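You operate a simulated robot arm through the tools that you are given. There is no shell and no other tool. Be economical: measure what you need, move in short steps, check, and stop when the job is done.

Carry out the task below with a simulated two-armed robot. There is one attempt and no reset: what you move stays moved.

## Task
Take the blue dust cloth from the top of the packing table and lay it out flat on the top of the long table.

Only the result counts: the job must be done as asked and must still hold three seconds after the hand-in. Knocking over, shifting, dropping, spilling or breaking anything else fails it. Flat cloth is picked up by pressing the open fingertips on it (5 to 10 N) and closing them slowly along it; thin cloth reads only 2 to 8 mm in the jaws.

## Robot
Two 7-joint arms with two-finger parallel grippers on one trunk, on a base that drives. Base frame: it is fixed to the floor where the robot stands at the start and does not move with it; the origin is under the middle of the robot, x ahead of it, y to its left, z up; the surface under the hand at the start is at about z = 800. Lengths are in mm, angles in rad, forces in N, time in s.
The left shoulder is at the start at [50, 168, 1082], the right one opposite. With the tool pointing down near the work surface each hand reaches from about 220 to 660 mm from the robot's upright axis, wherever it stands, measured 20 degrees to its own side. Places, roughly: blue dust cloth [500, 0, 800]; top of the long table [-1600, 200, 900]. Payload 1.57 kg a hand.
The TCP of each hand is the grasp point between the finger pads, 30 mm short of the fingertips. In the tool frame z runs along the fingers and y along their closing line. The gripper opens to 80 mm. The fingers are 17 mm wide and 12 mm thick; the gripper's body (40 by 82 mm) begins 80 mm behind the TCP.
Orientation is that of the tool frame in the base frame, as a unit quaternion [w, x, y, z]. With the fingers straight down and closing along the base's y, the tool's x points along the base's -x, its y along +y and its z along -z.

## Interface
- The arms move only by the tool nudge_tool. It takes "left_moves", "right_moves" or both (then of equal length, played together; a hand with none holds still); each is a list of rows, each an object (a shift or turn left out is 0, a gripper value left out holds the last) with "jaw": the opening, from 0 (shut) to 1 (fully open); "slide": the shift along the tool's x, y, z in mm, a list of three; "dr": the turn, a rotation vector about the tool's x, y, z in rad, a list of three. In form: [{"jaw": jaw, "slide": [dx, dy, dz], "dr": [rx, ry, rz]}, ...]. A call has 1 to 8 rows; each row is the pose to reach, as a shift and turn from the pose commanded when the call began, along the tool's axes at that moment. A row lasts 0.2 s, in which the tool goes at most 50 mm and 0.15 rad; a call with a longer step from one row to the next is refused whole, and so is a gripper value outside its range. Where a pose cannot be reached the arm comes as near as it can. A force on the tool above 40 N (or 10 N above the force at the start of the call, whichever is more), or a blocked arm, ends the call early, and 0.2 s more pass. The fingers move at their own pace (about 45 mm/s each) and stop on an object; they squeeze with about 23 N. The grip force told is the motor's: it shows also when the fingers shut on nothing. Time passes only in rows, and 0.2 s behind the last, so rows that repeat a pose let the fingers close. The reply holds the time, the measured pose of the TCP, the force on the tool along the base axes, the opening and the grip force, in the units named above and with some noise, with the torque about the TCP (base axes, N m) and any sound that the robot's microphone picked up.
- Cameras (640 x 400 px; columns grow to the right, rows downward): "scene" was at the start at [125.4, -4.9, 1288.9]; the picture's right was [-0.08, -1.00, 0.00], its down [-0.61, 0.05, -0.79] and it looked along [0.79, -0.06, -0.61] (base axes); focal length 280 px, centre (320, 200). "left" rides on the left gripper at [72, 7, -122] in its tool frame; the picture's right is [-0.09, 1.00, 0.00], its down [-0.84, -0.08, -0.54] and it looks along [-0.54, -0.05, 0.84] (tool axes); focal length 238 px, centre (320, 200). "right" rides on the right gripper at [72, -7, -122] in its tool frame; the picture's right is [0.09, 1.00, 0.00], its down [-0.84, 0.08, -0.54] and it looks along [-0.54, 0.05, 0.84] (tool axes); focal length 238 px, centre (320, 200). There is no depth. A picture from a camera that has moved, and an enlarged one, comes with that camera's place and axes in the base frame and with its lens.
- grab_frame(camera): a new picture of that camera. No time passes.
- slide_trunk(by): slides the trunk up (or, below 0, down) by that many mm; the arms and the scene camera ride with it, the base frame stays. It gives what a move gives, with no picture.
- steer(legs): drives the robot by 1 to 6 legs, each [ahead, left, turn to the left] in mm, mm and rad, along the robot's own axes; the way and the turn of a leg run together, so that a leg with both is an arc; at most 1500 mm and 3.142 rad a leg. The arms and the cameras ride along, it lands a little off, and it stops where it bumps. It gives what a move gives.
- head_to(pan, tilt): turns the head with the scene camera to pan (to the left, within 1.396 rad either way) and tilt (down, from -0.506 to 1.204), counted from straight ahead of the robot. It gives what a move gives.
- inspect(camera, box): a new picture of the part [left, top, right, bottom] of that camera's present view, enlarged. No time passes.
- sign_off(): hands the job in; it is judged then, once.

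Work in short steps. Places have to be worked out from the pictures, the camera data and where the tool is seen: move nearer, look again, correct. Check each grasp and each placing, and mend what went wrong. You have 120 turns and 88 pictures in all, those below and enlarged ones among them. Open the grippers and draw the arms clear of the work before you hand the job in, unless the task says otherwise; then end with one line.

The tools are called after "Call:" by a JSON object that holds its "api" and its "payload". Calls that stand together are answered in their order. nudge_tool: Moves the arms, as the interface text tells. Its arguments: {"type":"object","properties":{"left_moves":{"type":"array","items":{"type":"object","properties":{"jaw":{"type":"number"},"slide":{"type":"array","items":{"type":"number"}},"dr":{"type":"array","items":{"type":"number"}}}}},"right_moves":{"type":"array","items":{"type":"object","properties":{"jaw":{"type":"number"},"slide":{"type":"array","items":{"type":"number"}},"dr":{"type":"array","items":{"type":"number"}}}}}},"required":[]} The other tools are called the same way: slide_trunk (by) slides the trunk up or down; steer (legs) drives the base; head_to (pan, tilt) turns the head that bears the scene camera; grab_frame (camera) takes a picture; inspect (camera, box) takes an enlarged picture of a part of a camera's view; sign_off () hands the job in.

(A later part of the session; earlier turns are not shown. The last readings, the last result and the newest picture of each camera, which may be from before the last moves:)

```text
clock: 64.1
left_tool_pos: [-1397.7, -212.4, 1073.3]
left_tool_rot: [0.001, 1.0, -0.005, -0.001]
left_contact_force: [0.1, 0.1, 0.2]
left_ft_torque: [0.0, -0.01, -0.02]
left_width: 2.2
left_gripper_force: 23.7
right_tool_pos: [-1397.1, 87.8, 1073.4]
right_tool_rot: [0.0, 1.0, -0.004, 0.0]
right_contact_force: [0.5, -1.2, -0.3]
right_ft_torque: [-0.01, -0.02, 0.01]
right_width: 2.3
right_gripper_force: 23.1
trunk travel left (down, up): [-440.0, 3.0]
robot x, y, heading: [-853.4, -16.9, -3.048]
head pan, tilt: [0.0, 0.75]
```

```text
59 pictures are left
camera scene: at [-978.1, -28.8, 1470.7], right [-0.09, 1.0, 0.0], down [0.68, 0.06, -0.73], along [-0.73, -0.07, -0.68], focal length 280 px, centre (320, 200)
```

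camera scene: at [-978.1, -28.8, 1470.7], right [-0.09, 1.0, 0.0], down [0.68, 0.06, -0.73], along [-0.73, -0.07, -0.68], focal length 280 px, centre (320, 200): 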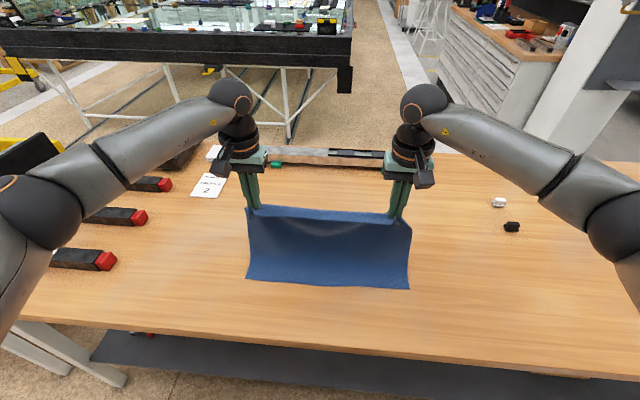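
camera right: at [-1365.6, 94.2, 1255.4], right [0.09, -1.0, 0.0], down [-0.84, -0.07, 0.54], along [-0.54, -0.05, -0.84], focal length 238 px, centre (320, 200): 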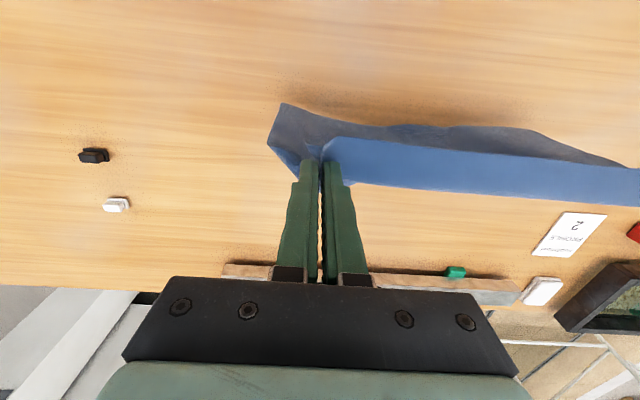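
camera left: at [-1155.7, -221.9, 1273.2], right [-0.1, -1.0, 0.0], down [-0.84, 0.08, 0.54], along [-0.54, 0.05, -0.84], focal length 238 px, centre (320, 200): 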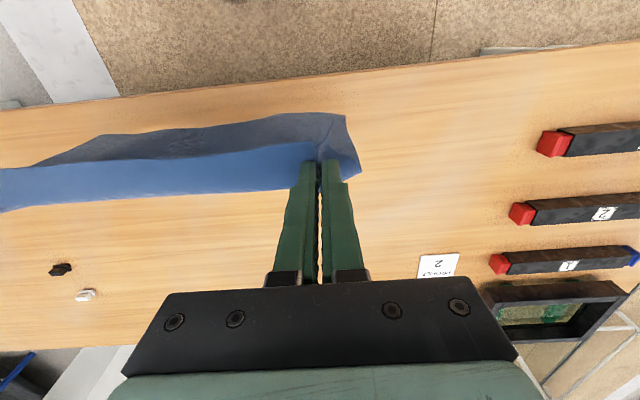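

The free edge slid to x≈-1315, too far forward for my remaining reach. I lift off, go back to x≈-1240, and repeat with more lowering and less pull.

Call:
{"api": "nudge_tool", "payload": {"left_moves": [{"slide": [0, 0, -40]}, {"slide": [5, 0, -80]}, {"slide": [35, 0, -85]}, {"slide": [75, 0, -85]}, {"slide": [115, 0, -85]}, {"slide": [145, 0, -85]}, {"slide": [160, 0, -85]}, {"slide": [165, 0, -85]}], "right_moves": [{"slide": [0, 0, -40]}, {"slide": [5, 0, -80]}, {"slide": [35, 0, -85]}, {"slide": [75, 0, -85]}, {"slide": [115, 0, -85]}, {"slide": [145, 0, -85]}, {"slide": [160, 0, -85]}, {"slide": [165, 0, -85]}]}}

Call:
{"api": "nudge_tool", "payload": {"left_moves": [{"slide": [0, 0, 0]}, {"slide": [0, 0, 0]}, {"slide": [0, 0, 0]}, {"slide": [0, 0, 0]}, {"slide": [0, 0, 5]}, {"slide": [-4, 0, 12]}, {"slide": [-8, 0, 20]}, {"slide": [-12, 0, 30]}], "right_moves": [{"slide": [0, 0, 0]}, {"slide": [0, 0, 0]}, {"slide": [0, 0, 0]}, {"slide": [0, 0, 0]}, {"slide": [0, 0, 5]}, {"slide": [-4, 0, 12]}, {"slide": [-8, 0, 20]}, {"slide": [-12, 0, 30]}]}}

Call:
{"api": "inspect", "payload": {"camera": "scene", "box": [180, 210, 480, 395]}}

```text
clock: 65.9
left_tool_pos: [-1233.0, -214.2, 1155.8]
left_tool_rot: [0.0, 1.0, -0.003, 0.001]
left_contact_force: [0.2, 1.2, -0.6]
left_ft_torque: [0.08, -0.02, -0.05]
left_width: 2.1
left_gripper_force: 22.8
right_tool_pos: [-1231.6, 85.2, 1159.2]
right_tool_rot: [0.0, 1.0, -0.005, 0.0]
right_contact_force: [-0.4, -0.6, -0.6]
right_ft_torque: [0.0, -0.03, -0.01]
right_width: 2.4
right_gripper_force: 23.0
trunk travel left (down, up): [-440.0, 3.0]
robot x, y, heading: [-850.9, -22.1, -3.041]
head pan, tilt: [0.0, 0.75]
```

```text
clock: 67.7
left_tool_pos: [-1245.5, -213.8, 1127.2]
left_tool_rot: [0.0, 1.0, -0.003, -0.001]
left_contact_force: [0.2, 0.0, -0.6]
left_ft_torque: [0.03, -0.02, -0.02]
left_width: 2.4
left_gripper_force: 22.9
right_tool_pos: [-1245.4, 85.5, 1127.1]
right_tool_rot: [0.0, 1.0, -0.004, 0.0]
right_contact_force: [-0.7, 0.1, -0.2]
right_ft_torque: [-0.03, -0.03, -0.01]
right_width: 2.3
right_gripper_force: 23.1
trunk travel left (down, up): [-440.0, 3.0]
robot x, y, heading: [-855.3, -21.2, -3.046]
head pan, tilt: [0.0, 0.75]
```

```text
2.13 times, centred on (330, 302) of scene
camera zoom: at [-978.1, -28.8, 1470.7], right [-0.09, 1.0, 0.0], down [0.68, 0.06, -0.73], along [-0.73, -0.07, -0.68], focal length 596 px, centre (299, -19)
```

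zoom: 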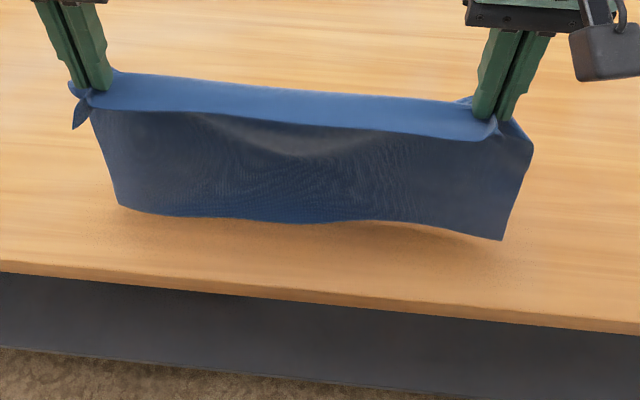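

About to touch. I lower with a modest forward motion so the bottom bends toward me and rests.

Call:
{"api": "nudge_tool", "payload": {"left_moves": [{"slide": [-5, 0, 8]}, {"slide": [-12, 0, 16]}, {"slide": [-20, 0, 26]}, {"slide": [-28, 0, 38]}, {"slide": [-36, 0, 50]}], "right_moves": [{"slide": [-5, 0, 8]}, {"slide": [-12, 0, 16]}, {"slide": [-20, 0, 26]}, {"slide": [-28, 0, 38]}, {"slide": [-36, 0, 50]}]}}

Call:
{"api": "inspect", "payload": {"camera": "scene", "box": [180, 210, 480, 395]}}

```text
clock: 68.9
left_tool_pos: [-1280.8, -213.3, 1079.3]
left_tool_rot: [0.001, 1.0, -0.003, -0.001]
left_contact_force: [-0.4, 0.3, -0.4]
left_ft_torque: [0.03, 0.0, -0.02]
left_width: 2.2
left_gripper_force: 22.3
right_tool_pos: [-1280.5, 85.9, 1077.2]
right_tool_rot: [0.001, 1.0, -0.004, 0.0]
right_contact_force: [1.6, -0.3, -0.6]
right_ft_torque: [-0.04, 0.02, 0.0]
right_width: 2.3
right_gripper_force: 22.8
trunk travel left (down, up): [-440.0, 3.0]
robot x, y, heading: [-853.0, -15.9, -3.048]
head pan, tilt: [0.0, 0.75]
```

```text
2.13 times, centred on (330, 302) of scene
camera zoom: at [-978.2, -28.7, 1470.7], right [-0.09, 1.0, 0.0], down [0.68, 0.06, -0.73], along [-0.73, -0.07, -0.68], focal length 596 px, centre (299, -19)
```

zoom: 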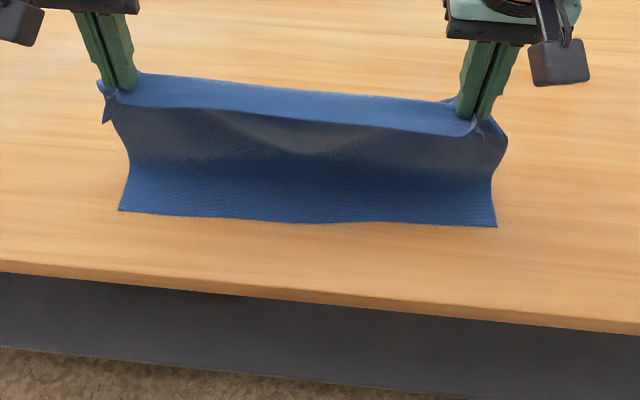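

Excellent: a strip lies flat toward me with the free edge near x≈-1250. I continue forward and down.

Call:
{"api": "nudge_tool", "payload": {"left_moves": [{"slide": [-12, 0, 14]}, {"slide": [-26, 0, 28]}, {"slide": [-42, 0, 42]}, {"slide": [-58, 0, 56]}, {"slide": [-75, 0, 70]}, {"slide": [-92, 0, 82]}], "right_moves": [{"slide": [-12, 0, 14]}, {"slide": [-26, 0, 28]}, {"slide": [-42, 0, 42]}, {"slide": [-58, 0, 56]}, {"slide": [-75, 0, 70]}, {"slide": [-92, 0, 82]}]}}

Call:
{"api": "inspect", "payload": {"camera": "scene", "box": [180, 210, 480, 395]}}

```text
clock: 70.3
left_tool_pos: [-1373.4, -213.8, 996.3]
left_tool_rot: [0.0, 1.0, -0.003, -0.001]
left_contact_force: [1.1, 0.8, 0.0]
left_ft_torque: [0.0, 0.0, -0.04]
left_width: 2.1
left_gripper_force: 23.0
right_tool_pos: [-1374.0, 88.5, 995.8]
right_tool_rot: [-0.001, 1.0, -0.003, 0.0]
right_contact_force: [0.3, -1.9, -0.4]
right_ft_torque: [-0.04, 0.02, -0.03]
right_width: 2.1
right_gripper_force: 22.9
trunk travel left (down, up): [-440.0, 3.0]
robot x, y, heading: [-853.3, -20.0, -3.046]
head pan, tilt: [0.0, 0.75]
```

```text
2.13 times, centred on (330, 302) of scene
camera zoom: at [-978.4, -28.7, 1470.7], right [-0.09, 1.0, 0.0], down [0.68, 0.06, -0.73], along [-0.73, -0.07, -0.68], focal length 596 px, centre (299, -19)
```

zoom: 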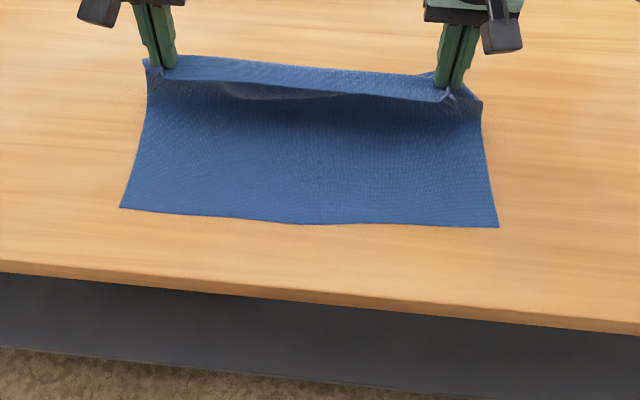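

Going very well; the free edge stayed put. I continue down and forward close to the table.

Call:
{"api": "nudge_tool", "payload": {"left_moves": [{"slide": [-14, 0, 12]}, {"slide": [-30, 0, 24]}, {"slide": [-46, 0, 36]}, {"slide": [-62, 0, 46]}, {"slide": [-78, 0, 54]}], "right_moves": [{"slide": [-14, 0, 12]}, {"slide": [-30, 0, 24]}, {"slide": [-46, 0, 36]}, {"slide": [-62, 0, 46]}, {"slide": [-78, 0, 54]}]}}

Call:
{"api": "inspect", "payload": {"camera": "scene", "box": [180, 150, 480, 335]}}

```text
clock: 71.5
left_tool_pos: [-1449.1, -212.8, 943.0]
left_tool_rot: [0.0, 1.0, -0.005, 0.0]
left_contact_force: [-0.5, 0.7, -1.1]
left_ft_torque: [0.02, -0.02, -0.04]
left_width: 1.8
left_gripper_force: 23.2
right_tool_pos: [-1451.1, 88.9, 940.6]
right_tool_rot: [0.001, 1.0, -0.003, -0.001]
right_contact_force: [0.0, 0.2, 0.0]
right_ft_torque: [-0.05, -0.04, -0.02]
right_width: 2.2
right_gripper_force: 22.9
trunk travel left (down, up): [-440.0, 3.0]
robot x, y, heading: [-855.9, -20.8, -3.047]
head pan, tilt: [0.0, 0.75]
```

```text
2.13 times, centred on (330, 242) of scene
camera zoom: at [-978.1, -27.7, 1470.7], right [-0.09, 1.0, 0.0], down [0.68, 0.06, -0.73], along [-0.73, -0.07, -0.68], focal length 596 px, centre (299, 109)
```

zoom: 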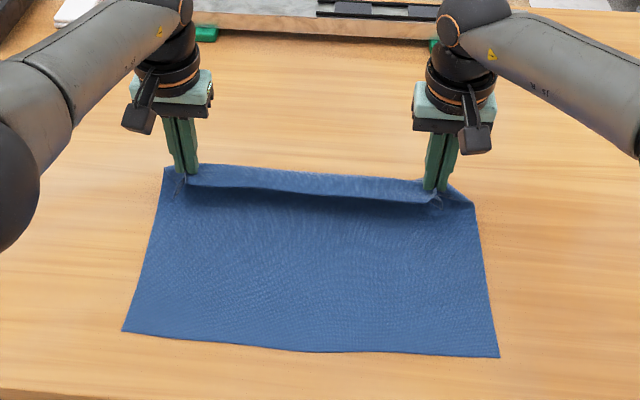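

Slightly slack yet behind the hands. I move 35 mm further forward and down to near-contact to stretch it.

Call:
{"api": "nudge_tool", "payload": {"left_moves": [{"slide": [-10, 0, 3]}, {"slide": [-20, 0, 6]}, {"slide": [-28, 0, 8]}, {"slide": [-36, 0, 9]}], "right_moves": [{"slide": [-10, 0, 2]}, {"slide": [-20, 0, 4]}, {"slide": [-28, 0, 6]}, {"slide": [-36, 0, 7]}]}}

Call:
{"api": "inspect", "payload": {"camera": "scene", "box": [180, 150, 480, 335]}}

```text
clock: 72.5
left_tool_pos: [-1448.3, -213.4, 942.3]
left_tool_rot: [-0.001, 1.0, -0.003, 0.002]
left_contact_force: [-0.8, 2.8, 0.1]
left_ft_torque: [0.05, -0.01, -0.04]
left_width: 2.1
left_gripper_force: 22.4
left hand out of reach, approached as far as the arm can: row 1, 2, 3, 4
right_tool_pos: [-1478.6, 88.6, 936.9]
right_tool_rot: [0.0, 1.0, -0.002, 0.0]
right_contact_force: [0.2, -2.1, 0.2]
right_ft_torque: [-0.03, -0.02, -0.02]
right_width: 2.2
right_gripper_force: 23.0
right hand out of reach, approached as far as the arm can: row 4
trunk travel left (down, up): [-440.0, 3.0]
robot x, y, heading: [-853.7, -21.0, -3.051]
head pan, tilt: [0.0, 0.75]
```

```text
2.13 times, centred on (330, 242) of scene
camera zoom: at [-977.8, -28.6, 1470.7], right [-0.09, 1.0, 0.0], down [0.68, 0.06, -0.73], along [-0.73, -0.07, -0.68], focal length 596 px, centre (299, 109)
```

zoom: 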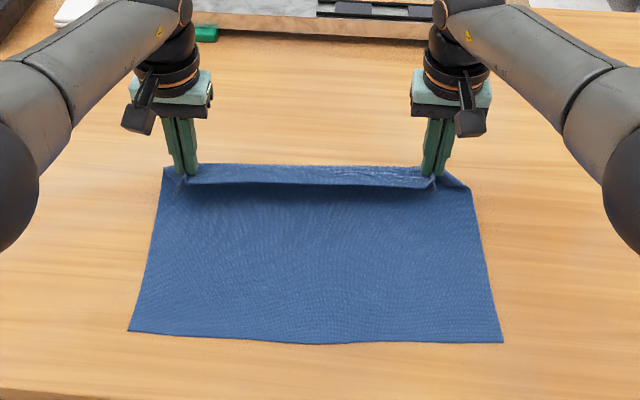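

Left arm is at its reach because the shoulder is high. I raise the hands 70 mm and lower the trunk 70 mm, which returns the hands low with better reach.

Call:
{"api": "nudge_tool", "payload": {"left_moves": [{"slide": [0, 0, -25]}, {"slide": [0, 0, -50]}, {"slide": [0, 0, -70]}], "right_moves": [{"slide": [8, 0, -25]}, {"slide": [16, 0, -50]}, {"slide": [26, 0, -65]}]}}

Call:
{"api": "slide_trunk", "payload": {"by": -70}}

Call:
{"api": "inspect", "payload": {"camera": "scene", "box": [180, 150, 480, 335]}}

```text
clock: 73.3
left_tool_pos: [-1448.9, -213.5, 1014.2]
left_tool_rot: [0.0, 1.0, -0.003, -0.001]
left_contact_force: [-0.1, 0.5, -0.1]
left_ft_torque: [0.03, 0.0, -0.05]
left_width: 1.9
left_gripper_force: 22.9
right_tool_pos: [-1453.9, 88.6, 1003.0]
right_tool_rot: [0.0, 1.0, -0.004, 0.0]
right_contact_force: [-0.1, -0.5, -0.3]
right_ft_torque: [-0.01, -0.01, 0.02]
right_width: 2.7
right_gripper_force: 23.2
trunk travel left (down, up): [-440.0, 3.0]
robot x, y, heading: [-852.5, -19.9, -3.047]
head pan, tilt: [0.0, 0.75]
```

```text
clock: 74.4
left_tool_pos: [-1449.9, -213.0, 944.1]
left_tool_rot: [0.0, 1.0, -0.002, 0.0]
left_contact_force: [1.1, -0.2, 0.2]
left_ft_torque: [0.02, -0.02, -0.03]
left_width: 2.0
left_gripper_force: 23.2
right_tool_pos: [-1452.8, 88.3, 933.3]
right_tool_rot: [0.0, 1.0, -0.004, 0.0]
right_contact_force: [-0.5, -0.7, -0.3]
right_ft_torque: [-0.03, 0.0, -0.04]
right_width: 2.4
right_gripper_force: 23.1
trunk travel left (down, up): [-370.0, 73.0]
robot x, y, heading: [-850.5, -17.1, -3.048]
head pan, tilt: [0.0, 0.75]
```

```text
2.13 times, centred on (330, 242) of scene
camera zoom: at [-977.5, -28.8, 1400.8], right [-0.09, 1.0, 0.0], down [0.68, 0.06, -0.73], along [-0.73, -0.07, -0.68], focal length 596 px, centre (299, 109)
```

zoom: 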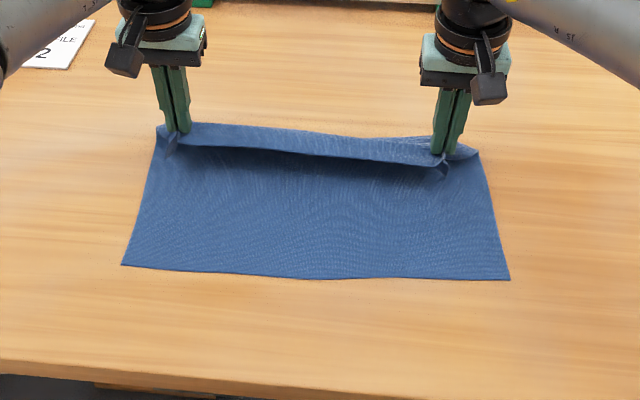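

Free edge is at x≈-1280. With the lower shoulder I stretch forward 45 mm.

Call:
{"api": "nudge_tool", "payload": {"left_moves": [{"slide": [-12, 0, 3]}, {"slide": [-24, 0, 6]}, {"slide": [-36, 0, 9]}, {"slide": [-48, 0, 10]}], "right_moves": [{"slide": [-12, 0, 0]}, {"slide": [-24, 0, 0]}, {"slide": [-36, 0, 0]}, {"slide": [-46, 0, 0]}]}}

Call:
{"api": "inspect", "payload": {"camera": "scene", "box": [180, 130, 480, 315]}}

```text
clock: 75.4
left_tool_pos: [-1460.8, -212.0, 941.2]
left_tool_rot: [-0.001, 1.0, -0.004, -0.001]
left_contact_force: [-0.4, 2.6, 0.3]
left_ft_torque: [0.05, -0.02, -0.02]
left_width: 2.2
left_gripper_force: 23.1
left hand out of reach, approached as far as the arm can: row 2, 3, 4
right_tool_pos: [-1490.6, 89.2, 933.0]
right_tool_rot: [0.001, 1.0, -0.003, 0.0]
right_contact_force: [-0.7, -2.2, -0.8]
right_ft_torque: [-0.08, -0.01, -0.04]
right_width: 2.3
right_gripper_force: 23.5
right hand out of reach, approached as far as the arm can: row 4
trunk travel left (down, up): [-370.0, 73.0]
robot x, y, heading: [-853.9, -21.2, -3.044]
head pan, tilt: [0.0, 0.75]
```

```text
2.13 times, centred on (330, 222) of scene
camera zoom: at [-977.8, -28.6, 1400.7], right [-0.09, 1.0, 0.0], down [0.68, 0.06, -0.73], along [-0.73, -0.07, -0.68], focal length 596 px, centre (299, 152)
```

zoom: 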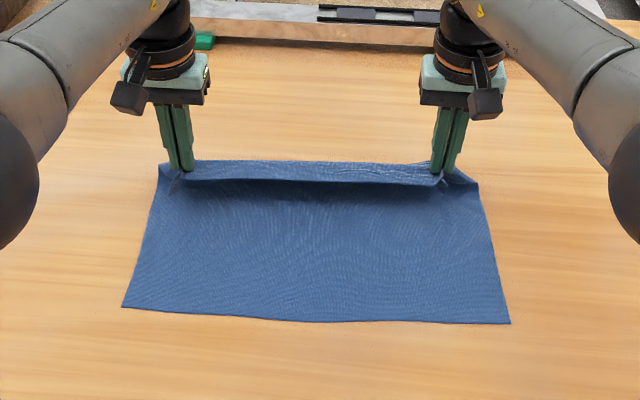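

Both arms are at reach with vertical fingers. I tilt the fingers forward 0.3 rad, which gains reach, and stretch to x≈-1510.

Call:
{"api": "nudge_tool", "payload": {"left_moves": [{"slide": [-5, 0, 0], "dr": [0, -0.12, 0]}, {"slide": [-15, 0, 1], "dr": [0, -0.24, 0]}, {"slide": [-27, 0, 2], "dr": [0, -0.35, 0]}, {"slide": [-38, 0, 3], "dr": [0, -0.35, 0]}, {"slide": [-48, 0, 4], "dr": [0, -0.35, 0]}], "right_moves": [{"slide": [0, 0, 0], "dr": [0, -0.12, 0]}, {"slide": [0, 0, 0], "dr": [0, -0.24, 0]}, {"slide": [-5, 0, 0], "dr": [0, -0.35, 0]}, {"slide": [-12, 0, 0], "dr": [0, -0.35, 0]}, {"slide": [-20, 0, 0], "dr": [0, -0.35, 0]}]}}

Call:
{"api": "inspect", "payload": {"camera": "scene", "box": [180, 130, 480, 315]}}

```text
clock: 76.6
left_tool_pos: [-1508.4, -211.2, 936.8]
left_tool_rot: [0.0, 0.985, -0.002, -0.174]
left_contact_force: [0.0, 1.4, -1.1]
left_ft_torque: [0.04, -0.02, -0.05]
left_width: 2.3
left_gripper_force: 22.9
right_tool_pos: [-1511.6, 91.7, 933.1]
right_tool_rot: [0.0, 0.985, -0.004, -0.175]
right_contact_force: [-0.4, -3.5, -0.5]
right_ft_torque: [-0.05, 0.0, -0.02]
right_width: 2.5
right_gripper_force: 23.1
trunk travel left (down, up): [-370.0, 73.0]
robot x, y, heading: [-857.3, -19.3, -3.051]
head pan, tilt: [0.0, 0.75]
```

```text
2.13 times, centred on (330, 222) of scene
camera zoom: at [-977.9, -28.6, 1400.7], right [-0.09, 1.0, 0.0], down [0.68, 0.06, -0.73], along [-0.73, -0.07, -0.68], focal length 596 px, centre (299, 152)
```

zoom: 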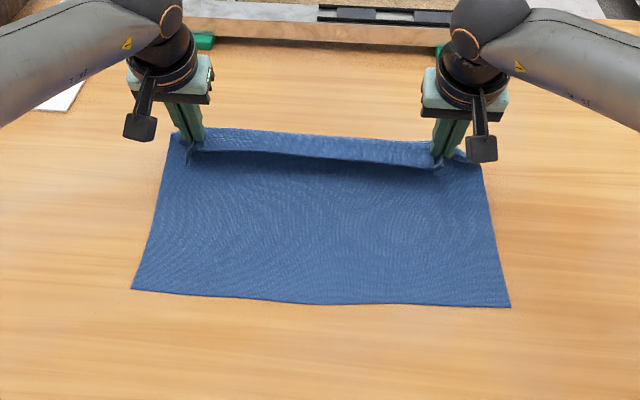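

The cloth is now being drawn taut. I lower the last few mm to touch the table, then open gently.

Call:
{"api": "nudge_tool", "payload": {"left_moves": [{"slide": [0.7, 0, 2]}, {"slide": [1.4, 0, 4]}, {"slide": [2, 0, 5.5]}], "right_moves": [{"slide": [0.4, 0, 1]}, {"slide": [0.7, 0, 2]}, {"slide": [1, 0, 3]}]}}

Call:
{"api": "grab_frame", "payload": {"camera": "left"}}

```text
clock: 77.4
left_tool_pos: [-1507.3, -210.9, 931.5]
left_tool_rot: [0.0, 0.985, -0.003, -0.175]
left_contact_force: [-0.6, 1.0, 0.2]
left_ft_torque: [0.04, 0.02, -0.04]
left_width: 2.2
left_gripper_force: 23.3
right_tool_pos: [-1511.2, 91.8, 930.1]
right_tool_rot: [0.0, 0.985, -0.003, -0.175]
right_contact_force: [-0.8, -1.8, -0.4]
right_ft_torque: [-0.08, 0.01, 0.0]
right_width: 2.6
right_gripper_force: 22.2
trunk travel left (down, up): [-370.0, 73.0]
robot x, y, heading: [-854.7, -22.0, -3.049]
head pan, tilt: [0.0, 0.75]
```

```text
50 pictures are left
camera left: at [-1398.6, -220.0, 1019.7], right [-0.09, -1.0, 0.03], down [-0.6, 0.08, 0.8], along [-0.8, 0.05, -0.6], focal length 238 px, centre (320, 200)
```

left: 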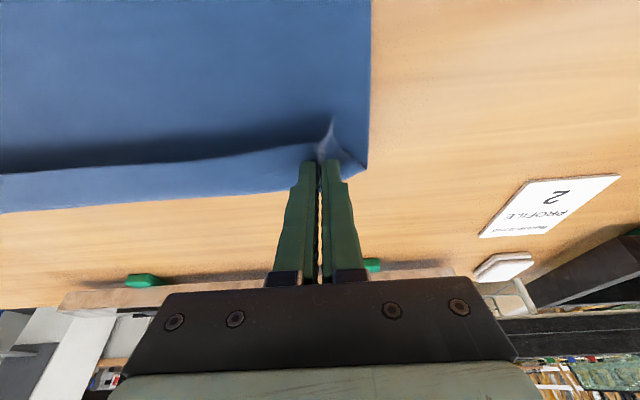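

Nearly flat; only a low ridge at the grip line remains. I open the jaws.

Call:
{"api": "nudge_tool", "payload": {"left_moves": [{"jaw": 0.1}, {"jaw": 0.2}, {"jaw": 0.3}, {"jaw": 0.3}, {"jaw": 0.3}], "right_moves": [{"jaw": 0.1}, {"jaw": 0.2}, {"jaw": 0.3}, {"jaw": 0.3}, {"jaw": 0.3}]}}

Call:
{"api": "inspect", "payload": {"camera": "scene", "box": [180, 130, 480, 315]}}

Call:
{"api": "grab_frame", "payload": {"camera": "left"}}

```text
clock: 78.6
left_tool_pos: [-1509.1, -210.9, 930.8]
left_tool_rot: [-0.001, 0.985, -0.003, -0.174]
left_contact_force: [-0.2, -0.7, -1.6]
left_ft_torque: [-0.03, 0.02, -0.01]
left_width: 24.1
left_gripper_force: 0.1
right_tool_pos: [-1511.5, 92.8, 930.3]
right_tool_rot: [-0.001, 0.985, -0.003, -0.174]
right_contact_force: [-0.5, -1.6, -0.2]
right_ft_torque: [0.0, -0.01, 0.02]
right_width: 24.2
right_gripper_force: 0.0
trunk travel left (down, up): [-370.0, 73.0]
robot x, y, heading: [-853.8, -24.1, -3.042]
head pan, tilt: [0.0, 0.75]
```

```text
2.13 times, centred on (330, 222) of scene
camera zoom: at [-977.8, -28.8, 1400.7], right [-0.09, 1.0, 0.0], down [0.68, 0.06, -0.73], along [-0.73, -0.07, -0.68], focal length 596 px, centre (299, 152)
```

zoom: 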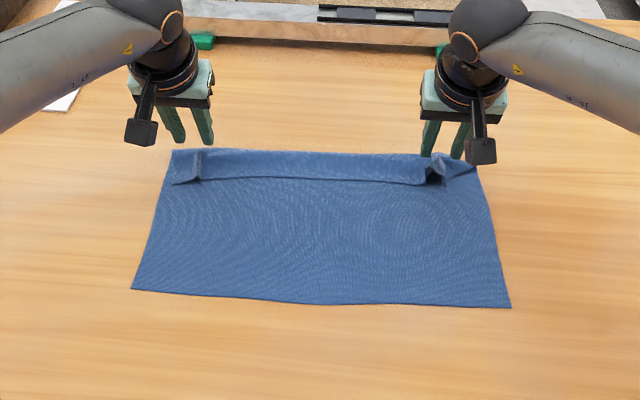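

```text
48 pictures are left
camera left: at [-1398.6, -220.1, 1019.8], right [-0.09, -1.0, 0.03], down [-0.6, 0.08, 0.8], along [-0.8, 0.05, -0.6], focal length 238 px, centre (320, 200)
```

left: 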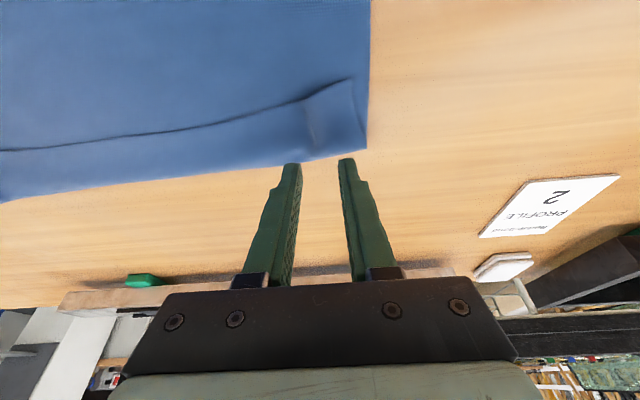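

Released. The far strip slumped into a shallow pleat (about 70 mm of slack). I lift the hands, bring them back over the near part of the cloth, and will press and drag it toward me to pull the pleat out.

Call:
{"api": "nudge_tool", "payload": {"left_moves": [{"jaw": 0.3, "slide": [-10, 0, -28]}, {"slide": [-20, 0, -56], "dr": [0, 0, 0]}, {"slide": [10, -8, -75], "dr": [0, 0.1, 0]}, {"slide": [45, -14, -95], "dr": [0, 0.2, 0]}, {"slide": [85, -20, -115], "dr": [0, 0.3, 0]}, {"slide": [128, -26, -131], "dr": [0, 0.35, 0]}], "right_moves": [{"jaw": 0.3, "slide": [-10, 0, -28]}, {"slide": [-20, 0, -56], "dr": [0, 0, 0]}, {"slide": [10, -2, -75], "dr": [0, 0.1, 0]}, {"slide": [45, -4, -95], "dr": [0, 0.2, 0]}, {"slide": [85, -6, -115], "dr": [0, 0.3, 0]}, {"slide": [128, -8, -131], "dr": [0, 0.35, 0]}]}}

Call:
{"api": "grab_frame", "payload": {"camera": "scene"}}

Call:
{"api": "grab_frame", "payload": {"camera": "right"}}

```text
clock: 80.0
left_tool_pos: [-1343.2, -185.8, 1010.5]
left_tool_rot: [0.0, 1.0, -0.003, 0.001]
left_contact_force: [0.8, 0.0, 0.7]
left_ft_torque: [0.05, 0.04, 0.0]
left_width: 24.0
left_gripper_force: 0.0
right_tool_pos: [-1344.1, 96.4, 1012.3]
right_tool_rot: [-0.001, 1.0, -0.003, 0.0]
right_contact_force: [0.5, 0.0, -0.2]
right_ft_torque: [-0.01, 0.0, -0.01]
right_width: 24.0
right_gripper_force: 0.0
trunk travel left (down, up): [-370.0, 73.0]
robot x, y, heading: [-853.9, -22.6, -3.046]
head pan, tilt: [0.0, 0.75]
```

```text
47 pictures are left
camera scene: at [-977.0, -28.7, 1400.9], right [-0.09, 1.0, 0.0], down [0.68, 0.06, -0.73], along [-0.73, -0.07, -0.68], focal length 280 px, centre (320, 200)
```

scene: 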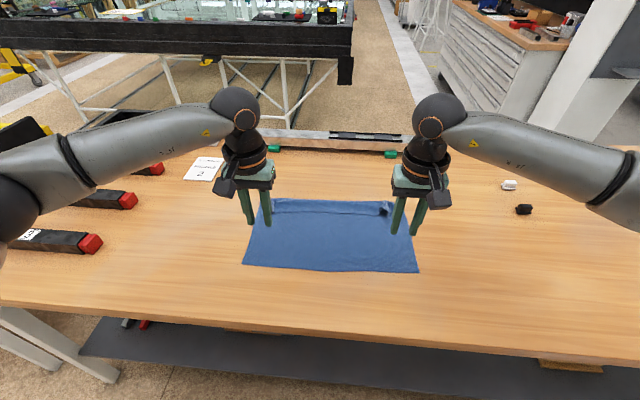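

```text
46 pictures are left
camera right: at [-1272.4, 102.1, 1134.5], right [0.09, -1.0, 0.0], down [-0.84, -0.07, 0.54], along [-0.54, -0.05, -0.84], focal length 238 px, centre (320, 200)
```

right: 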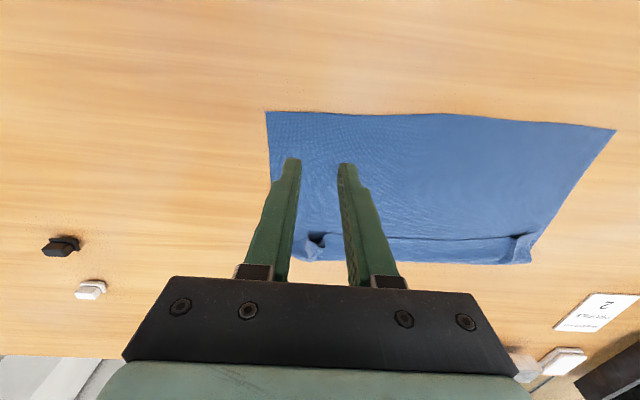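

Now I lower the fingertips to press on the near part of the cloth.

Call:
{"api": "nudge_tool", "payload": {"left_moves": [{"slide": [0, 0, 40]}, {"slide": [0, 0, 74]}, {"slide": [0, 0, 79]}, {"slide": [0, 0, 81]}, {"slide": [0, 0, 82]}], "right_moves": [{"slide": [0, 0, 40]}, {"slide": [0, 0, 75]}, {"slide": [0, 0, 80]}, {"slide": [0, 0, 82]}, {"slide": [0, 0, 83]}]}}

```text
clock: 81.2
left_tool_pos: [-1342.3, -186.6, 927.2]
left_tool_rot: [0.0, 1.0, -0.003, -0.001]
left_contact_force: [-0.9, -0.7, 0.2]
left_ft_torque: [0.01, -0.04, -0.03]
left_width: 24.2
left_gripper_force: 0.1
right_tool_pos: [-1346.5, 97.4, 926.1]
right_tool_rot: [0.0, 1.0, -0.004, 0.0]
right_contact_force: [-0.9, -0.1, 0.4]
right_ft_torque: [0.02, 0.0, -0.02]
right_width: 24.0
right_gripper_force: 0.1
trunk travel left (down, up): [-370.0, 73.0]
robot x, y, heading: [-854.6, -22.5, -3.048]
head pan, tilt: [0.0, 0.75]
```

No contact yet at z≈927, so the table is a little lower than 897. I go on slowly.

Call:
{"api": "nudge_tool", "payload": {"left_moves": [{"slide": [0, 0, 2]}, {"slide": [0, 0, 4]}, {"slide": [0, 0, 6]}], "right_moves": [{"slide": [0, 0, 2]}, {"slide": [0, 0, 4]}, {"slide": [0, 0, 6]}]}}

```text
clock: 82.0
left_tool_pos: [-1342.4, -185.8, 920.2]
left_tool_rot: [0.0, 1.0, -0.002, 0.0]
left_contact_force: [0.7, 0.3, 0.1]
left_ft_torque: [-0.02, 0.01, -0.01]
left_width: 24.0
left_gripper_force: 0.1
right_tool_pos: [-1345.7, 97.6, 920.6]
right_tool_rot: [0.0, 1.0, -0.004, 0.0]
right_contact_force: [0.7, 1.0, 0.3]
right_ft_torque: [0.02, 0.02, -0.02]
right_width: 24.0
right_gripper_force: 0.1
trunk travel left (down, up): [-370.0, 73.0]
robot x, y, heading: [-852.5, -18.0, -3.045]
head pan, tilt: [0.0, 0.75]
```

Still free; the table is lower, perhaps z≈870. I continue down 12 mm in small rows.

Call:
{"api": "nudge_tool", "payload": {"left_moves": [{"slide": [0, 0, 3]}, {"slide": [0, 0, 6]}, {"slide": [0, 0, 9]}, {"slide": [0, 0, 12]}], "right_moves": [{"slide": [0, 0, 3]}, {"slide": [0, 0, 6]}, {"slide": [0, 0, 9]}, {"slide": [0, 0, 12]}]}}

Call:
{"api": "inspect", "payload": {"camera": "scene", "box": [200, 150, 460, 310]}}

```text
clock: 83.0
left_tool_pos: [-1343.4, -186.1, 908.8]
left_tool_rot: [0.0, 1.0, -0.003, -0.001]
left_contact_force: [0.4, 0.0, 0.0]
left_ft_torque: [0.01, -0.02, -0.02]
left_width: 24.1
left_gripper_force: 0.0
right_tool_pos: [-1344.8, 98.0, 909.5]
right_tool_rot: [0.0, 1.0, -0.004, 0.0]
right_contact_force: [-0.1, -0.4, -0.7]
right_ft_torque: [0.01, -0.04, -0.01]
right_width: 23.8
right_gripper_force: 0.1
trunk travel left (down, up): [-370.0, 73.0]
robot x, y, heading: [-853.3, -24.4, -3.042]
head pan, tilt: [0.0, 0.75]
```

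```text
2.46 times, centred on (330, 230) of scene
camera zoom: at [-977.8, -28.7, 1400.7], right [-0.09, 1.0, 0.0], down [0.68, 0.06, -0.73], along [-0.73, -0.07, -0.68], focal length 688 px, centre (295, 126)
```

zoom: 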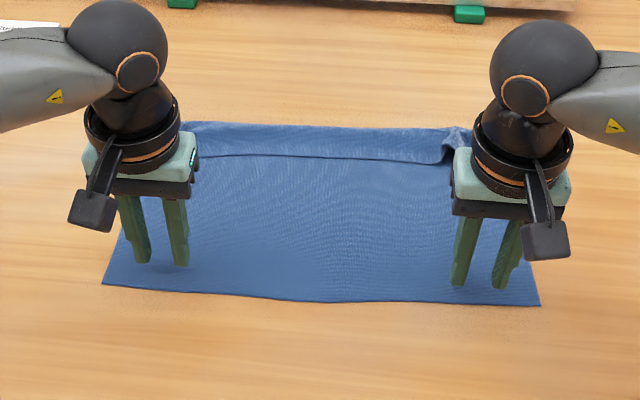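

Fingertips are close now. I continue in small rows.

Call:
{"api": "nudge_tool", "payload": {"left_moves": [{"slide": [0, 0, 2]}, {"slide": [0, 0, 4]}, {"slide": [0, 0, 6]}, {"slide": [0, 0, 8]}], "right_moves": [{"slide": [0, 0, 2]}, {"slide": [0, 0, 4]}, {"slide": [0, 0, 6]}, {"slide": [0, 0, 8]}]}}

```text
clock: 84.0
left_tool_pos: [-1341.8, -184.8, 901.0]
left_tool_rot: [0.0, 1.0, -0.003, 0.0]
left_contact_force: [-0.1, -0.1, 0.7]
left_ft_torque: [0.0, -0.02, 0.02]
left_width: 24.0
left_gripper_force: 0.1
right_tool_pos: [-1346.9, 97.4, 900.6]
right_tool_rot: [0.0, 1.0, -0.003, -0.001]
right_contact_force: [-0.6, 0.7, -0.3]
right_ft_torque: [-0.01, 0.02, -0.01]
right_width: 23.8
right_gripper_force: 0.0
trunk travel left (down, up): [-370.0, 73.0]
robot x, y, heading: [-856.8, -20.1, -3.048]
head pan, tilt: [0.0, 0.75]
```

Still no contact; I continue with finer rows.

Call:
{"api": "nudge_tool", "payload": {"left_moves": [{"slide": [0, 0, 1.5]}, {"slide": [0, 0, 3]}, {"slide": [0, 0, 4.5]}, {"slide": [0, 0, 6]}], "right_moves": [{"slide": [0, 0, 1.5]}, {"slide": [0, 0, 3]}, {"slide": [0, 0, 4.5]}, {"slide": [0, 0, 6]}]}}

Call:
{"api": "grab_frame", "payload": {"camera": "left"}}

```text
clock: 85.0
left_tool_pos: [-1342.3, -185.9, 895.9]
left_tool_rot: [0.001, 1.0, -0.002, 0.0]
left_contact_force: [-0.2, 0.7, 0.1]
left_ft_torque: [-0.01, 0.02, 0.0]
left_width: 23.7
left_gripper_force: 0.1
right_tool_pos: [-1344.8, 97.9, 894.5]
right_tool_rot: [0.001, 1.0, -0.003, 0.0]
right_contact_force: [0.6, -0.7, -0.2]
right_ft_torque: [-0.01, -0.01, 0.0]
right_width: 24.1
right_gripper_force: 0.1
trunk travel left (down, up): [-370.0, 73.0]
robot x, y, heading: [-849.9, -22.7, -3.049]
head pan, tilt: [0.0, 0.75]
```

```text
44 pictures are left
camera left: at [-1270.1, -194.7, 1017.0], right [-0.1, -1.0, 0.0], down [-0.84, 0.08, 0.54], along [-0.54, 0.05, -0.84], focal length 238 px, centre (320, 200)
```

left: 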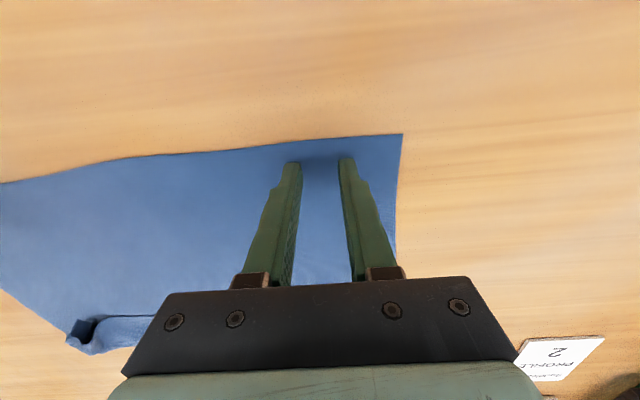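

Shadows show the tips a few mm above the cloth. I continue.

Call:
{"api": "nudge_tool", "payload": {"left_moves": [{"slide": [0, 0, 1]}, {"slide": [0, 0, 2]}, {"slide": [0, 0, 3]}, {"slide": [0, 0, 4]}, {"slide": [0, 0, 5]}], "right_moves": [{"slide": [0, 0, 1]}, {"slide": [0, 0, 2]}, {"slide": [0, 0, 3]}, {"slide": [0, 0, 4]}, {"slide": [0, 0, 5]}]}}

```text
clock: 86.2
left_tool_pos: [-1342.1, -185.9, 892.2]
left_tool_rot: [0.0, 1.0, -0.002, -0.001]
left_contact_force: [0.0, 0.1, 2.0]
left_ft_torque: [0.01, -0.01, -0.02]
left_width: 23.9
left_gripper_force: 0.0
right_tool_pos: [-1345.2, 98.0, 890.4]
right_tool_rot: [0.0, 1.0, -0.004, -0.002]
right_contact_force: [2.3, 2.4, 11.6]
right_ft_torque: [0.08, -0.12, -0.01]
right_width: 24.0
right_gripper_force: 0.0
trunk travel left (down, up): [-370.0, 73.0]
robot x, y, heading: [-858.0, -19.2, -3.055]
head pan, tilt: [0.0, 0.75]
```

Contact at TCP z≈891, so the table is at ≈861. I equalise the pressure and drag 60 mm toward me.

Call:
{"api": "nudge_tool", "payload": {"left_moves": [{"slide": [0, 0, 0.8]}, {"slide": [6, 0, 0.8]}, {"slide": [14, 0, 0.8]}, {"slide": [23, 0, 0.8]}, {"slide": [32, 0, 0.8]}, {"slide": [41, 0, 0.8]}, {"slide": [50, 0, 0.8]}, {"slide": [58, 0, 0.8]}], "right_moves": [{"slide": [0, 0, -0.2]}, {"slide": [6, 0, -0.2]}, {"slide": [14, 0, -0.2]}, {"slide": [23, 0, -0.2]}, {"slide": [32, 0, -0.2]}, {"slide": [41, 0, -0.2]}, {"slide": [50, 0, -0.2]}, {"slide": [58, 0, -0.2]}]}}

Call:
{"api": "inspect", "payload": {"camera": "scene", "box": [180, 150, 480, 335]}}

```text
clock: 88.0
left_tool_pos: [-1283.0, -185.0, 891.2]
left_tool_rot: [0.0, 1.0, -0.003, -0.002]
left_contact_force: [-3.1, 0.3, 14.9]
left_ft_torque: [-0.06, -0.02, 0.02]
left_width: 24.0
left_gripper_force: 0.0
right_tool_pos: [-1288.3, 96.1, 891.4]
right_tool_rot: [0.001, 1.0, -0.004, -0.002]
right_contact_force: [-4.9, -0.1, 18.3]
right_ft_torque: [0.06, 0.07, 0.01]
right_width: 23.9
right_gripper_force: 0.0
trunk travel left (down, up): [-370.0, 73.0]
robot x, y, heading: [-857.8, -21.7, -3.047]
head pan, tilt: [0.0, 0.75]
```

```text
2.13 times, centred on (330, 242) of scene
camera zoom: at [-976.0, -28.7, 1401.1], right [-0.09, 1.0, 0.0], down [0.68, 0.06, -0.73], along [-0.73, -0.07, -0.68], focal length 596 px, centre (299, 109)
```

zoom: 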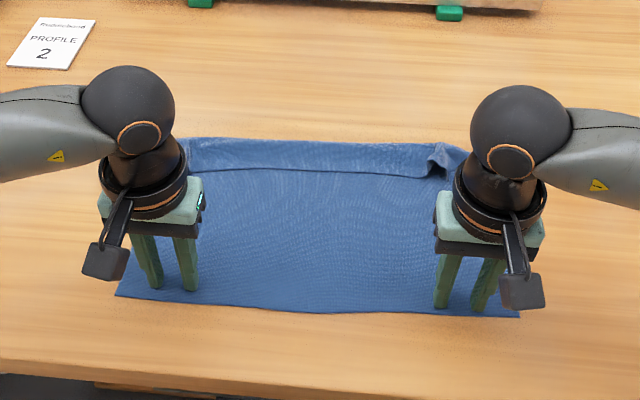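

The whole cloth came along with the pleat intact (my release had been about 35 mm too high). I drag it 35 mm more toward me for reach, then will re-pinch the far edge, lift, stretch, and set it down at the true table height.

Call:
{"api": "nudge_tool", "payload": {"left_moves": [{"slide": [0, 0, -0.6]}, {"slide": [9, 0, -0.6]}, {"slide": [18, 0, -0.6]}, {"slide": [27, 0, -0.6]}, {"slide": [35, 0, -0.6]}, {"slide": [35, 0, -20]}, {"slide": [35, 0, -60]}, {"slide": [35, 0, -90]}], "right_moves": [{"slide": [0, 0, -0.8]}, {"slide": [9, 0, -0.8]}, {"slide": [18, 0, -0.8]}, {"slide": [27, 0, -0.8]}, {"slide": [35, 0, -0.8]}, {"slide": [35, 0, -20]}, {"slide": [35, 0, -60]}, {"slide": [35, 0, -90]}]}}

Call:
{"api": "grab_frame", "payload": {"camera": "scene"}}

Call:
{"api": "grab_frame", "payload": {"camera": "left"}}

Call:
{"api": "grab_frame", "payload": {"camera": "right"}}

```text
clock: 89.8
left_tool_pos: [-1246.8, -188.4, 980.6]
left_tool_rot: [0.0, 1.0, -0.003, 0.0]
left_contact_force: [0.2, 0.5, 0.4]
left_ft_torque: [0.0, 0.01, 0.02]
left_width: 24.2
left_gripper_force: 0.0
right_tool_pos: [-1250.5, 97.1, 978.8]
right_tool_rot: [0.0, 1.0, -0.003, 0.0]
right_contact_force: [0.3, -0.4, 0.1]
right_ft_torque: [0.0, -0.01, 0.06]
right_width: 24.2
right_gripper_force: 0.1
trunk travel left (down, up): [-370.0, 73.0]
robot x, y, heading: [-854.1, -20.4, -3.042]
head pan, tilt: [0.0, 0.75]
```

```text
42 pictures are left
camera scene: at [-977.5, -28.8, 1400.6], right [-0.09, 1.0, 0.0], down [0.68, 0.06, -0.73], along [-0.73, -0.07, -0.68], focal length 280 px, centre (320, 200)
```

scene: 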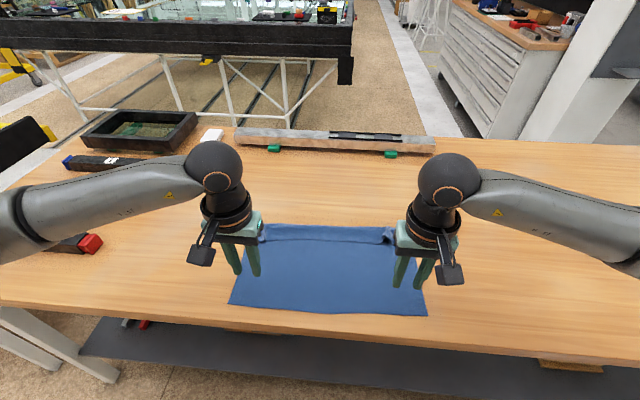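

```text
41 pictures are left
camera left: at [-1176.8, -197.6, 1100.9], right [-0.1, -1.0, 0.0], down [-0.84, 0.08, 0.54], along [-0.54, 0.05, -0.84], focal length 238 px, centre (320, 200)
```

left: 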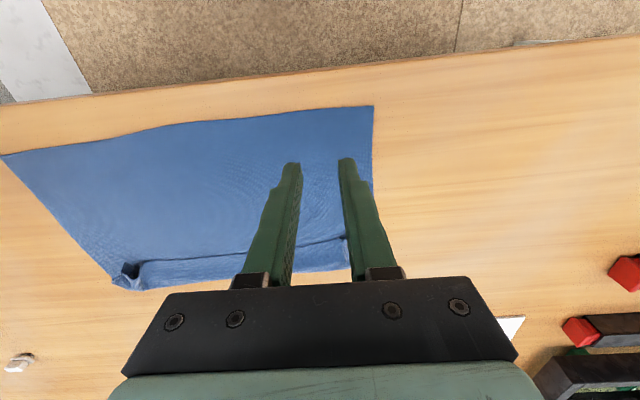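

```text
40 pictures are left
camera right: at [-1178.1, 102.7, 1101.7], right [0.08, -1.0, 0.0], down [-0.84, -0.07, 0.54], along [-0.54, -0.05, -0.84], focal length 238 px, centre (320, 200)
```

right: 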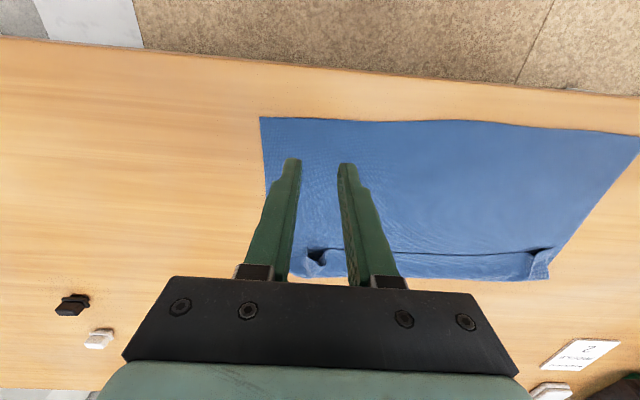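

Near edge now sits ~30–45 mm inside the table edge. I move the hands over the far corners for a closer look.

Call:
{"api": "nudge_tool", "payload": {"left_moves": [{"jaw": 0.5, "slide": [-45, 4, -5]}, {"slide": [-90, 10, -5]}, {"slide": [-135, 16, 0]}, {"slide": [-175, 22, 10]}, {"slide": [-195, 26, 20]}], "right_moves": [{"jaw": 0.5, "slide": [-45, 0, -5]}, {"slide": [-90, 0, -5]}, {"slide": [-135, 0, 0]}, {"slide": [-175, 0, 10]}, {"slide": [-195, 0, 20]}]}}

Call:
{"api": "inspect", "payload": {"camera": "scene", "box": [200, 170, 460, 330]}}

Call:
{"api": "grab_frame", "payload": {"camera": "left"}}

Call:
{"api": "grab_frame", "payload": {"camera": "right"}}

```text
clock: 91.0
left_tool_pos: [-1445.3, -209.6, 959.7]
left_tool_rot: [0.0, 1.0, -0.003, -0.001]
left_contact_force: [-0.2, -0.1, 0.7]
left_ft_torque: [0.01, 0.03, -0.02]
left_width: 39.9
left_gripper_force: 0.0
right_tool_pos: [-1448.2, 99.3, 956.9]
right_tool_rot: [0.0, 1.0, -0.003, 0.0]
right_contact_force: [-0.2, -0.9, -0.4]
right_ft_torque: [-0.02, -0.02, -0.04]
right_width: 39.8
right_gripper_force: 0.0
trunk travel left (down, up): [-370.0, 73.0]
robot x, y, heading: [-856.6, -21.1, -3.05]
head pan, tilt: [0.0, 0.75]
```

```text
2.46 times, centred on (330, 250) of scene
camera zoom: at [-978.1, -28.6, 1400.7], right [-0.09, 1.0, 0.0], down [0.68, 0.06, -0.73], along [-0.73, -0.07, -0.68], focal length 688 px, centre (295, 77)
```

zoom: 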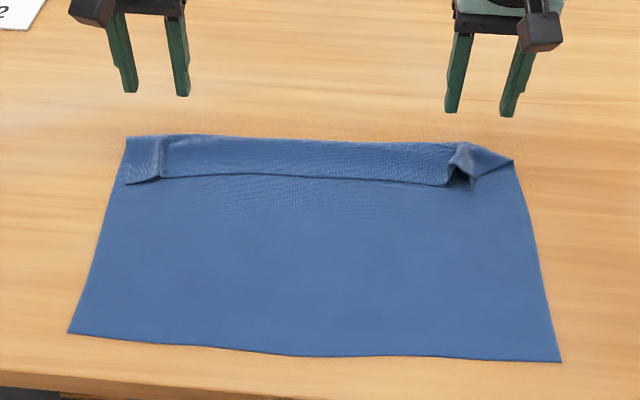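

```text
38 pictures are left
camera left: at [-1374.2, -218.4, 1080.7], right [-0.1, -0.99, 0.0], down [-0.84, 0.08, 0.54], along [-0.54, 0.05, -0.84], focal length 238 px, centre (320, 200)
```

left: 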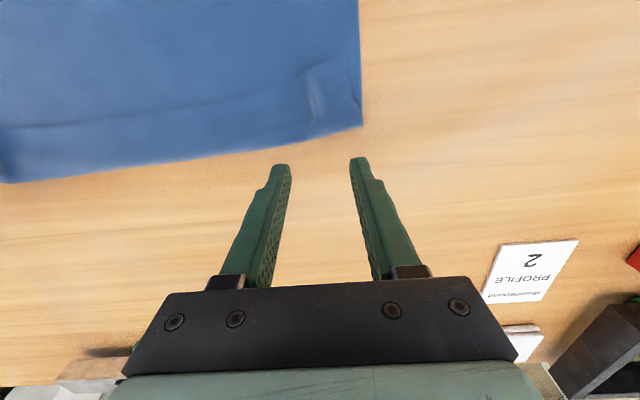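

```text
37 pictures are left
camera right: at [-1377.1, 105.5, 1080.5], right [0.09, -1.0, 0.0], down [-0.84, -0.07, 0.54], along [-0.54, -0.05, -0.84], focal length 238 px, centre (320, 200)
```

right: 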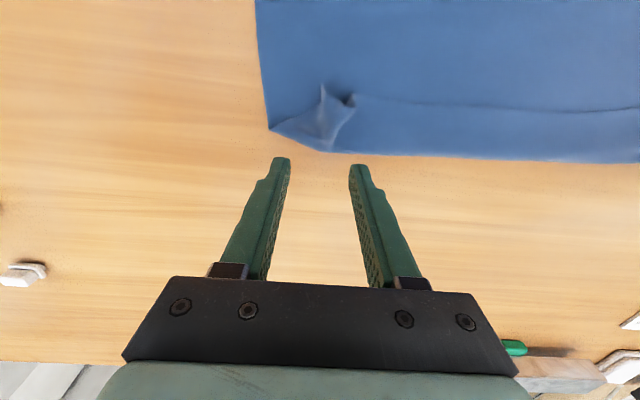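

The picture is clear: the strip is a Z-pleat whose ridge is the old grip line, with the pinch creases standing at about (-1412,-207) and (-1422,87). I'll re-grip those creases, lift, stretch forward, and set down at the true height.

Call:
{"api": "nudge_tool", "payload": {"left_moves": [{"jaw": 0.4, "slide": [15, -1, 10]}, {"slide": [30, -2, 25]}, {"slide": [30, -2, 40]}], "right_moves": [{"jaw": 0.4, "slide": [15, 7, 10]}, {"slide": [28, 13, 25]}, {"slide": [28, 13, 40]}]}}

Call:
{"api": "grab_frame", "payload": {"camera": "left"}}

Call:
{"api": "grab_frame", "payload": {"camera": "right"}}

```text
clock: 91.8
left_tool_pos: [-1414.4, -208.1, 919.1]
left_tool_rot: [0.0, 1.0, -0.002, 0.0]
left_contact_force: [-0.6, 0.0, 0.0]
left_ft_torque: [-0.02, -0.02, 0.0]
left_width: 32.1
left_gripper_force: 0.0
right_tool_pos: [-1420.5, 85.4, 918.7]
right_tool_rot: [0.0, 1.0, -0.003, 0.001]
right_contact_force: [0.8, 0.2, 0.5]
right_ft_torque: [0.0, -0.02, 0.0]
right_width: 31.9
right_gripper_force: 0.0
trunk travel left (down, up): [-370.0, 73.0]
robot x, y, heading: [-855.6, -18.4, -3.049]
head pan, tilt: [0.0, 0.75]
```

```text
36 pictures are left
camera left: at [-1343.6, -216.8, 1040.3], right [-0.1, -1.0, 0.0], down [-0.84, 0.08, 0.54], along [-0.54, 0.05, -0.84], focal length 238 px, centre (320, 200)
```

left: 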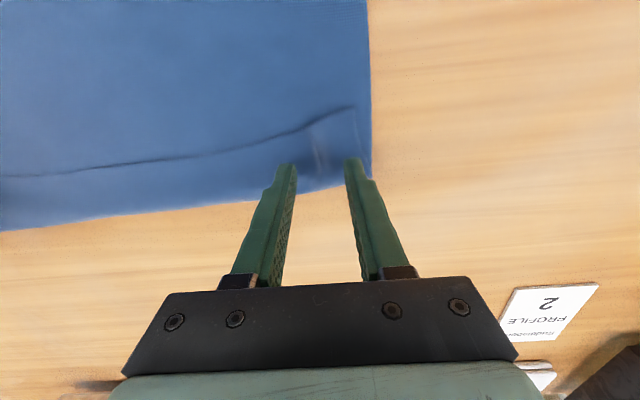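

```text
35 pictures are left
camera right: at [-1348.3, 91.5, 1042.0], right [0.09, -1.0, 0.0], down [-0.84, -0.07, 0.54], along [-0.54, -0.05, -0.84], focal length 238 px, centre (320, 200)
```

right: 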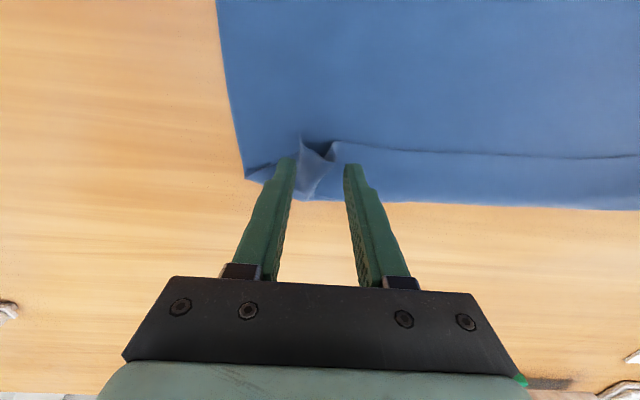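

Both creases lie between the fingers. I lower to just touching and close slowly.

Call:
{"api": "nudge_tool", "payload": {"left_moves": [{"jaw": 0.4, "slide": [0, 0, 15]}, {"slide": [0, 0, 24]}, {"jaw": 0.3, "slide": [0, 0, 26]}, {"jaw": 0.2, "slide": [0, 0, 26.5]}, {"jaw": 0.1, "slide": [0, 0, 26.5]}, {"jaw": 0.0, "slide": [0, 0, 26.5]}, {"jaw": 0.0, "slide": [0, 0, 26.5]}], "right_moves": [{"jaw": 0.4, "slide": [0, 0, 15]}, {"slide": [0, 0, 24]}, {"jaw": 0.3, "slide": [0, 0, 26]}, {"jaw": 0.2, "slide": [0, 0, 26.5]}, {"jaw": 0.1, "slide": [0, 0, 26.5]}, {"jaw": 0.0, "slide": [0, 0, 26.5]}, {"jaw": 0.0, "slide": [0, 0, 26.5]}]}}

Call:
{"api": "grab_frame", "payload": {"camera": "left"}}

Call:
{"api": "grab_frame", "payload": {"camera": "right"}}

```text
clock: 93.4
left_tool_pos: [-1413.5, -208.3, 893.0]
left_tool_rot: [-0.001, 1.0, -0.003, -0.001]
left_contact_force: [-0.5, 3.4, -0.3]
left_ft_torque: [0.08, 0.01, 0.03]
left_width: 2.0
left_gripper_force: 22.3
right_tool_pos: [-1420.4, 86.0, 892.8]
right_tool_rot: [0.001, 1.0, -0.002, 0.0]
right_contact_force: [0.6, -3.9, 0.7]
right_ft_torque: [-0.15, -0.01, -0.02]
right_width: 2.6
right_gripper_force: 22.7
trunk travel left (down, up): [-370.0, 73.0]
robot x, y, heading: [-853.1, -16.9, -3.047]
head pan, tilt: [0.0, 0.75]
```

```text
34 pictures are left
camera left: at [-1342.8, -217.0, 1013.9], right [-0.1, -1.0, 0.0], down [-0.84, 0.08, 0.54], along [-0.54, 0.05, -0.84], focal length 238 px, centre (320, 200)
```

left: 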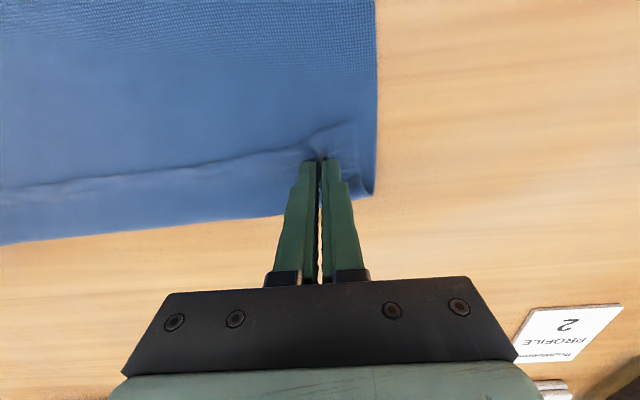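

```text
33 pictures are left
camera right: at [-1348.0, 91.1, 1016.0], right [0.09, -1.0, 0.0], down [-0.84, -0.07, 0.54], along [-0.54, -0.05, -0.84], focal length 238 px, centre (320, 200)
```

right: 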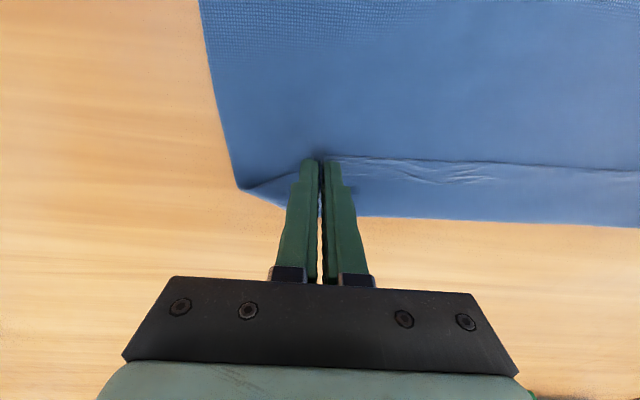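

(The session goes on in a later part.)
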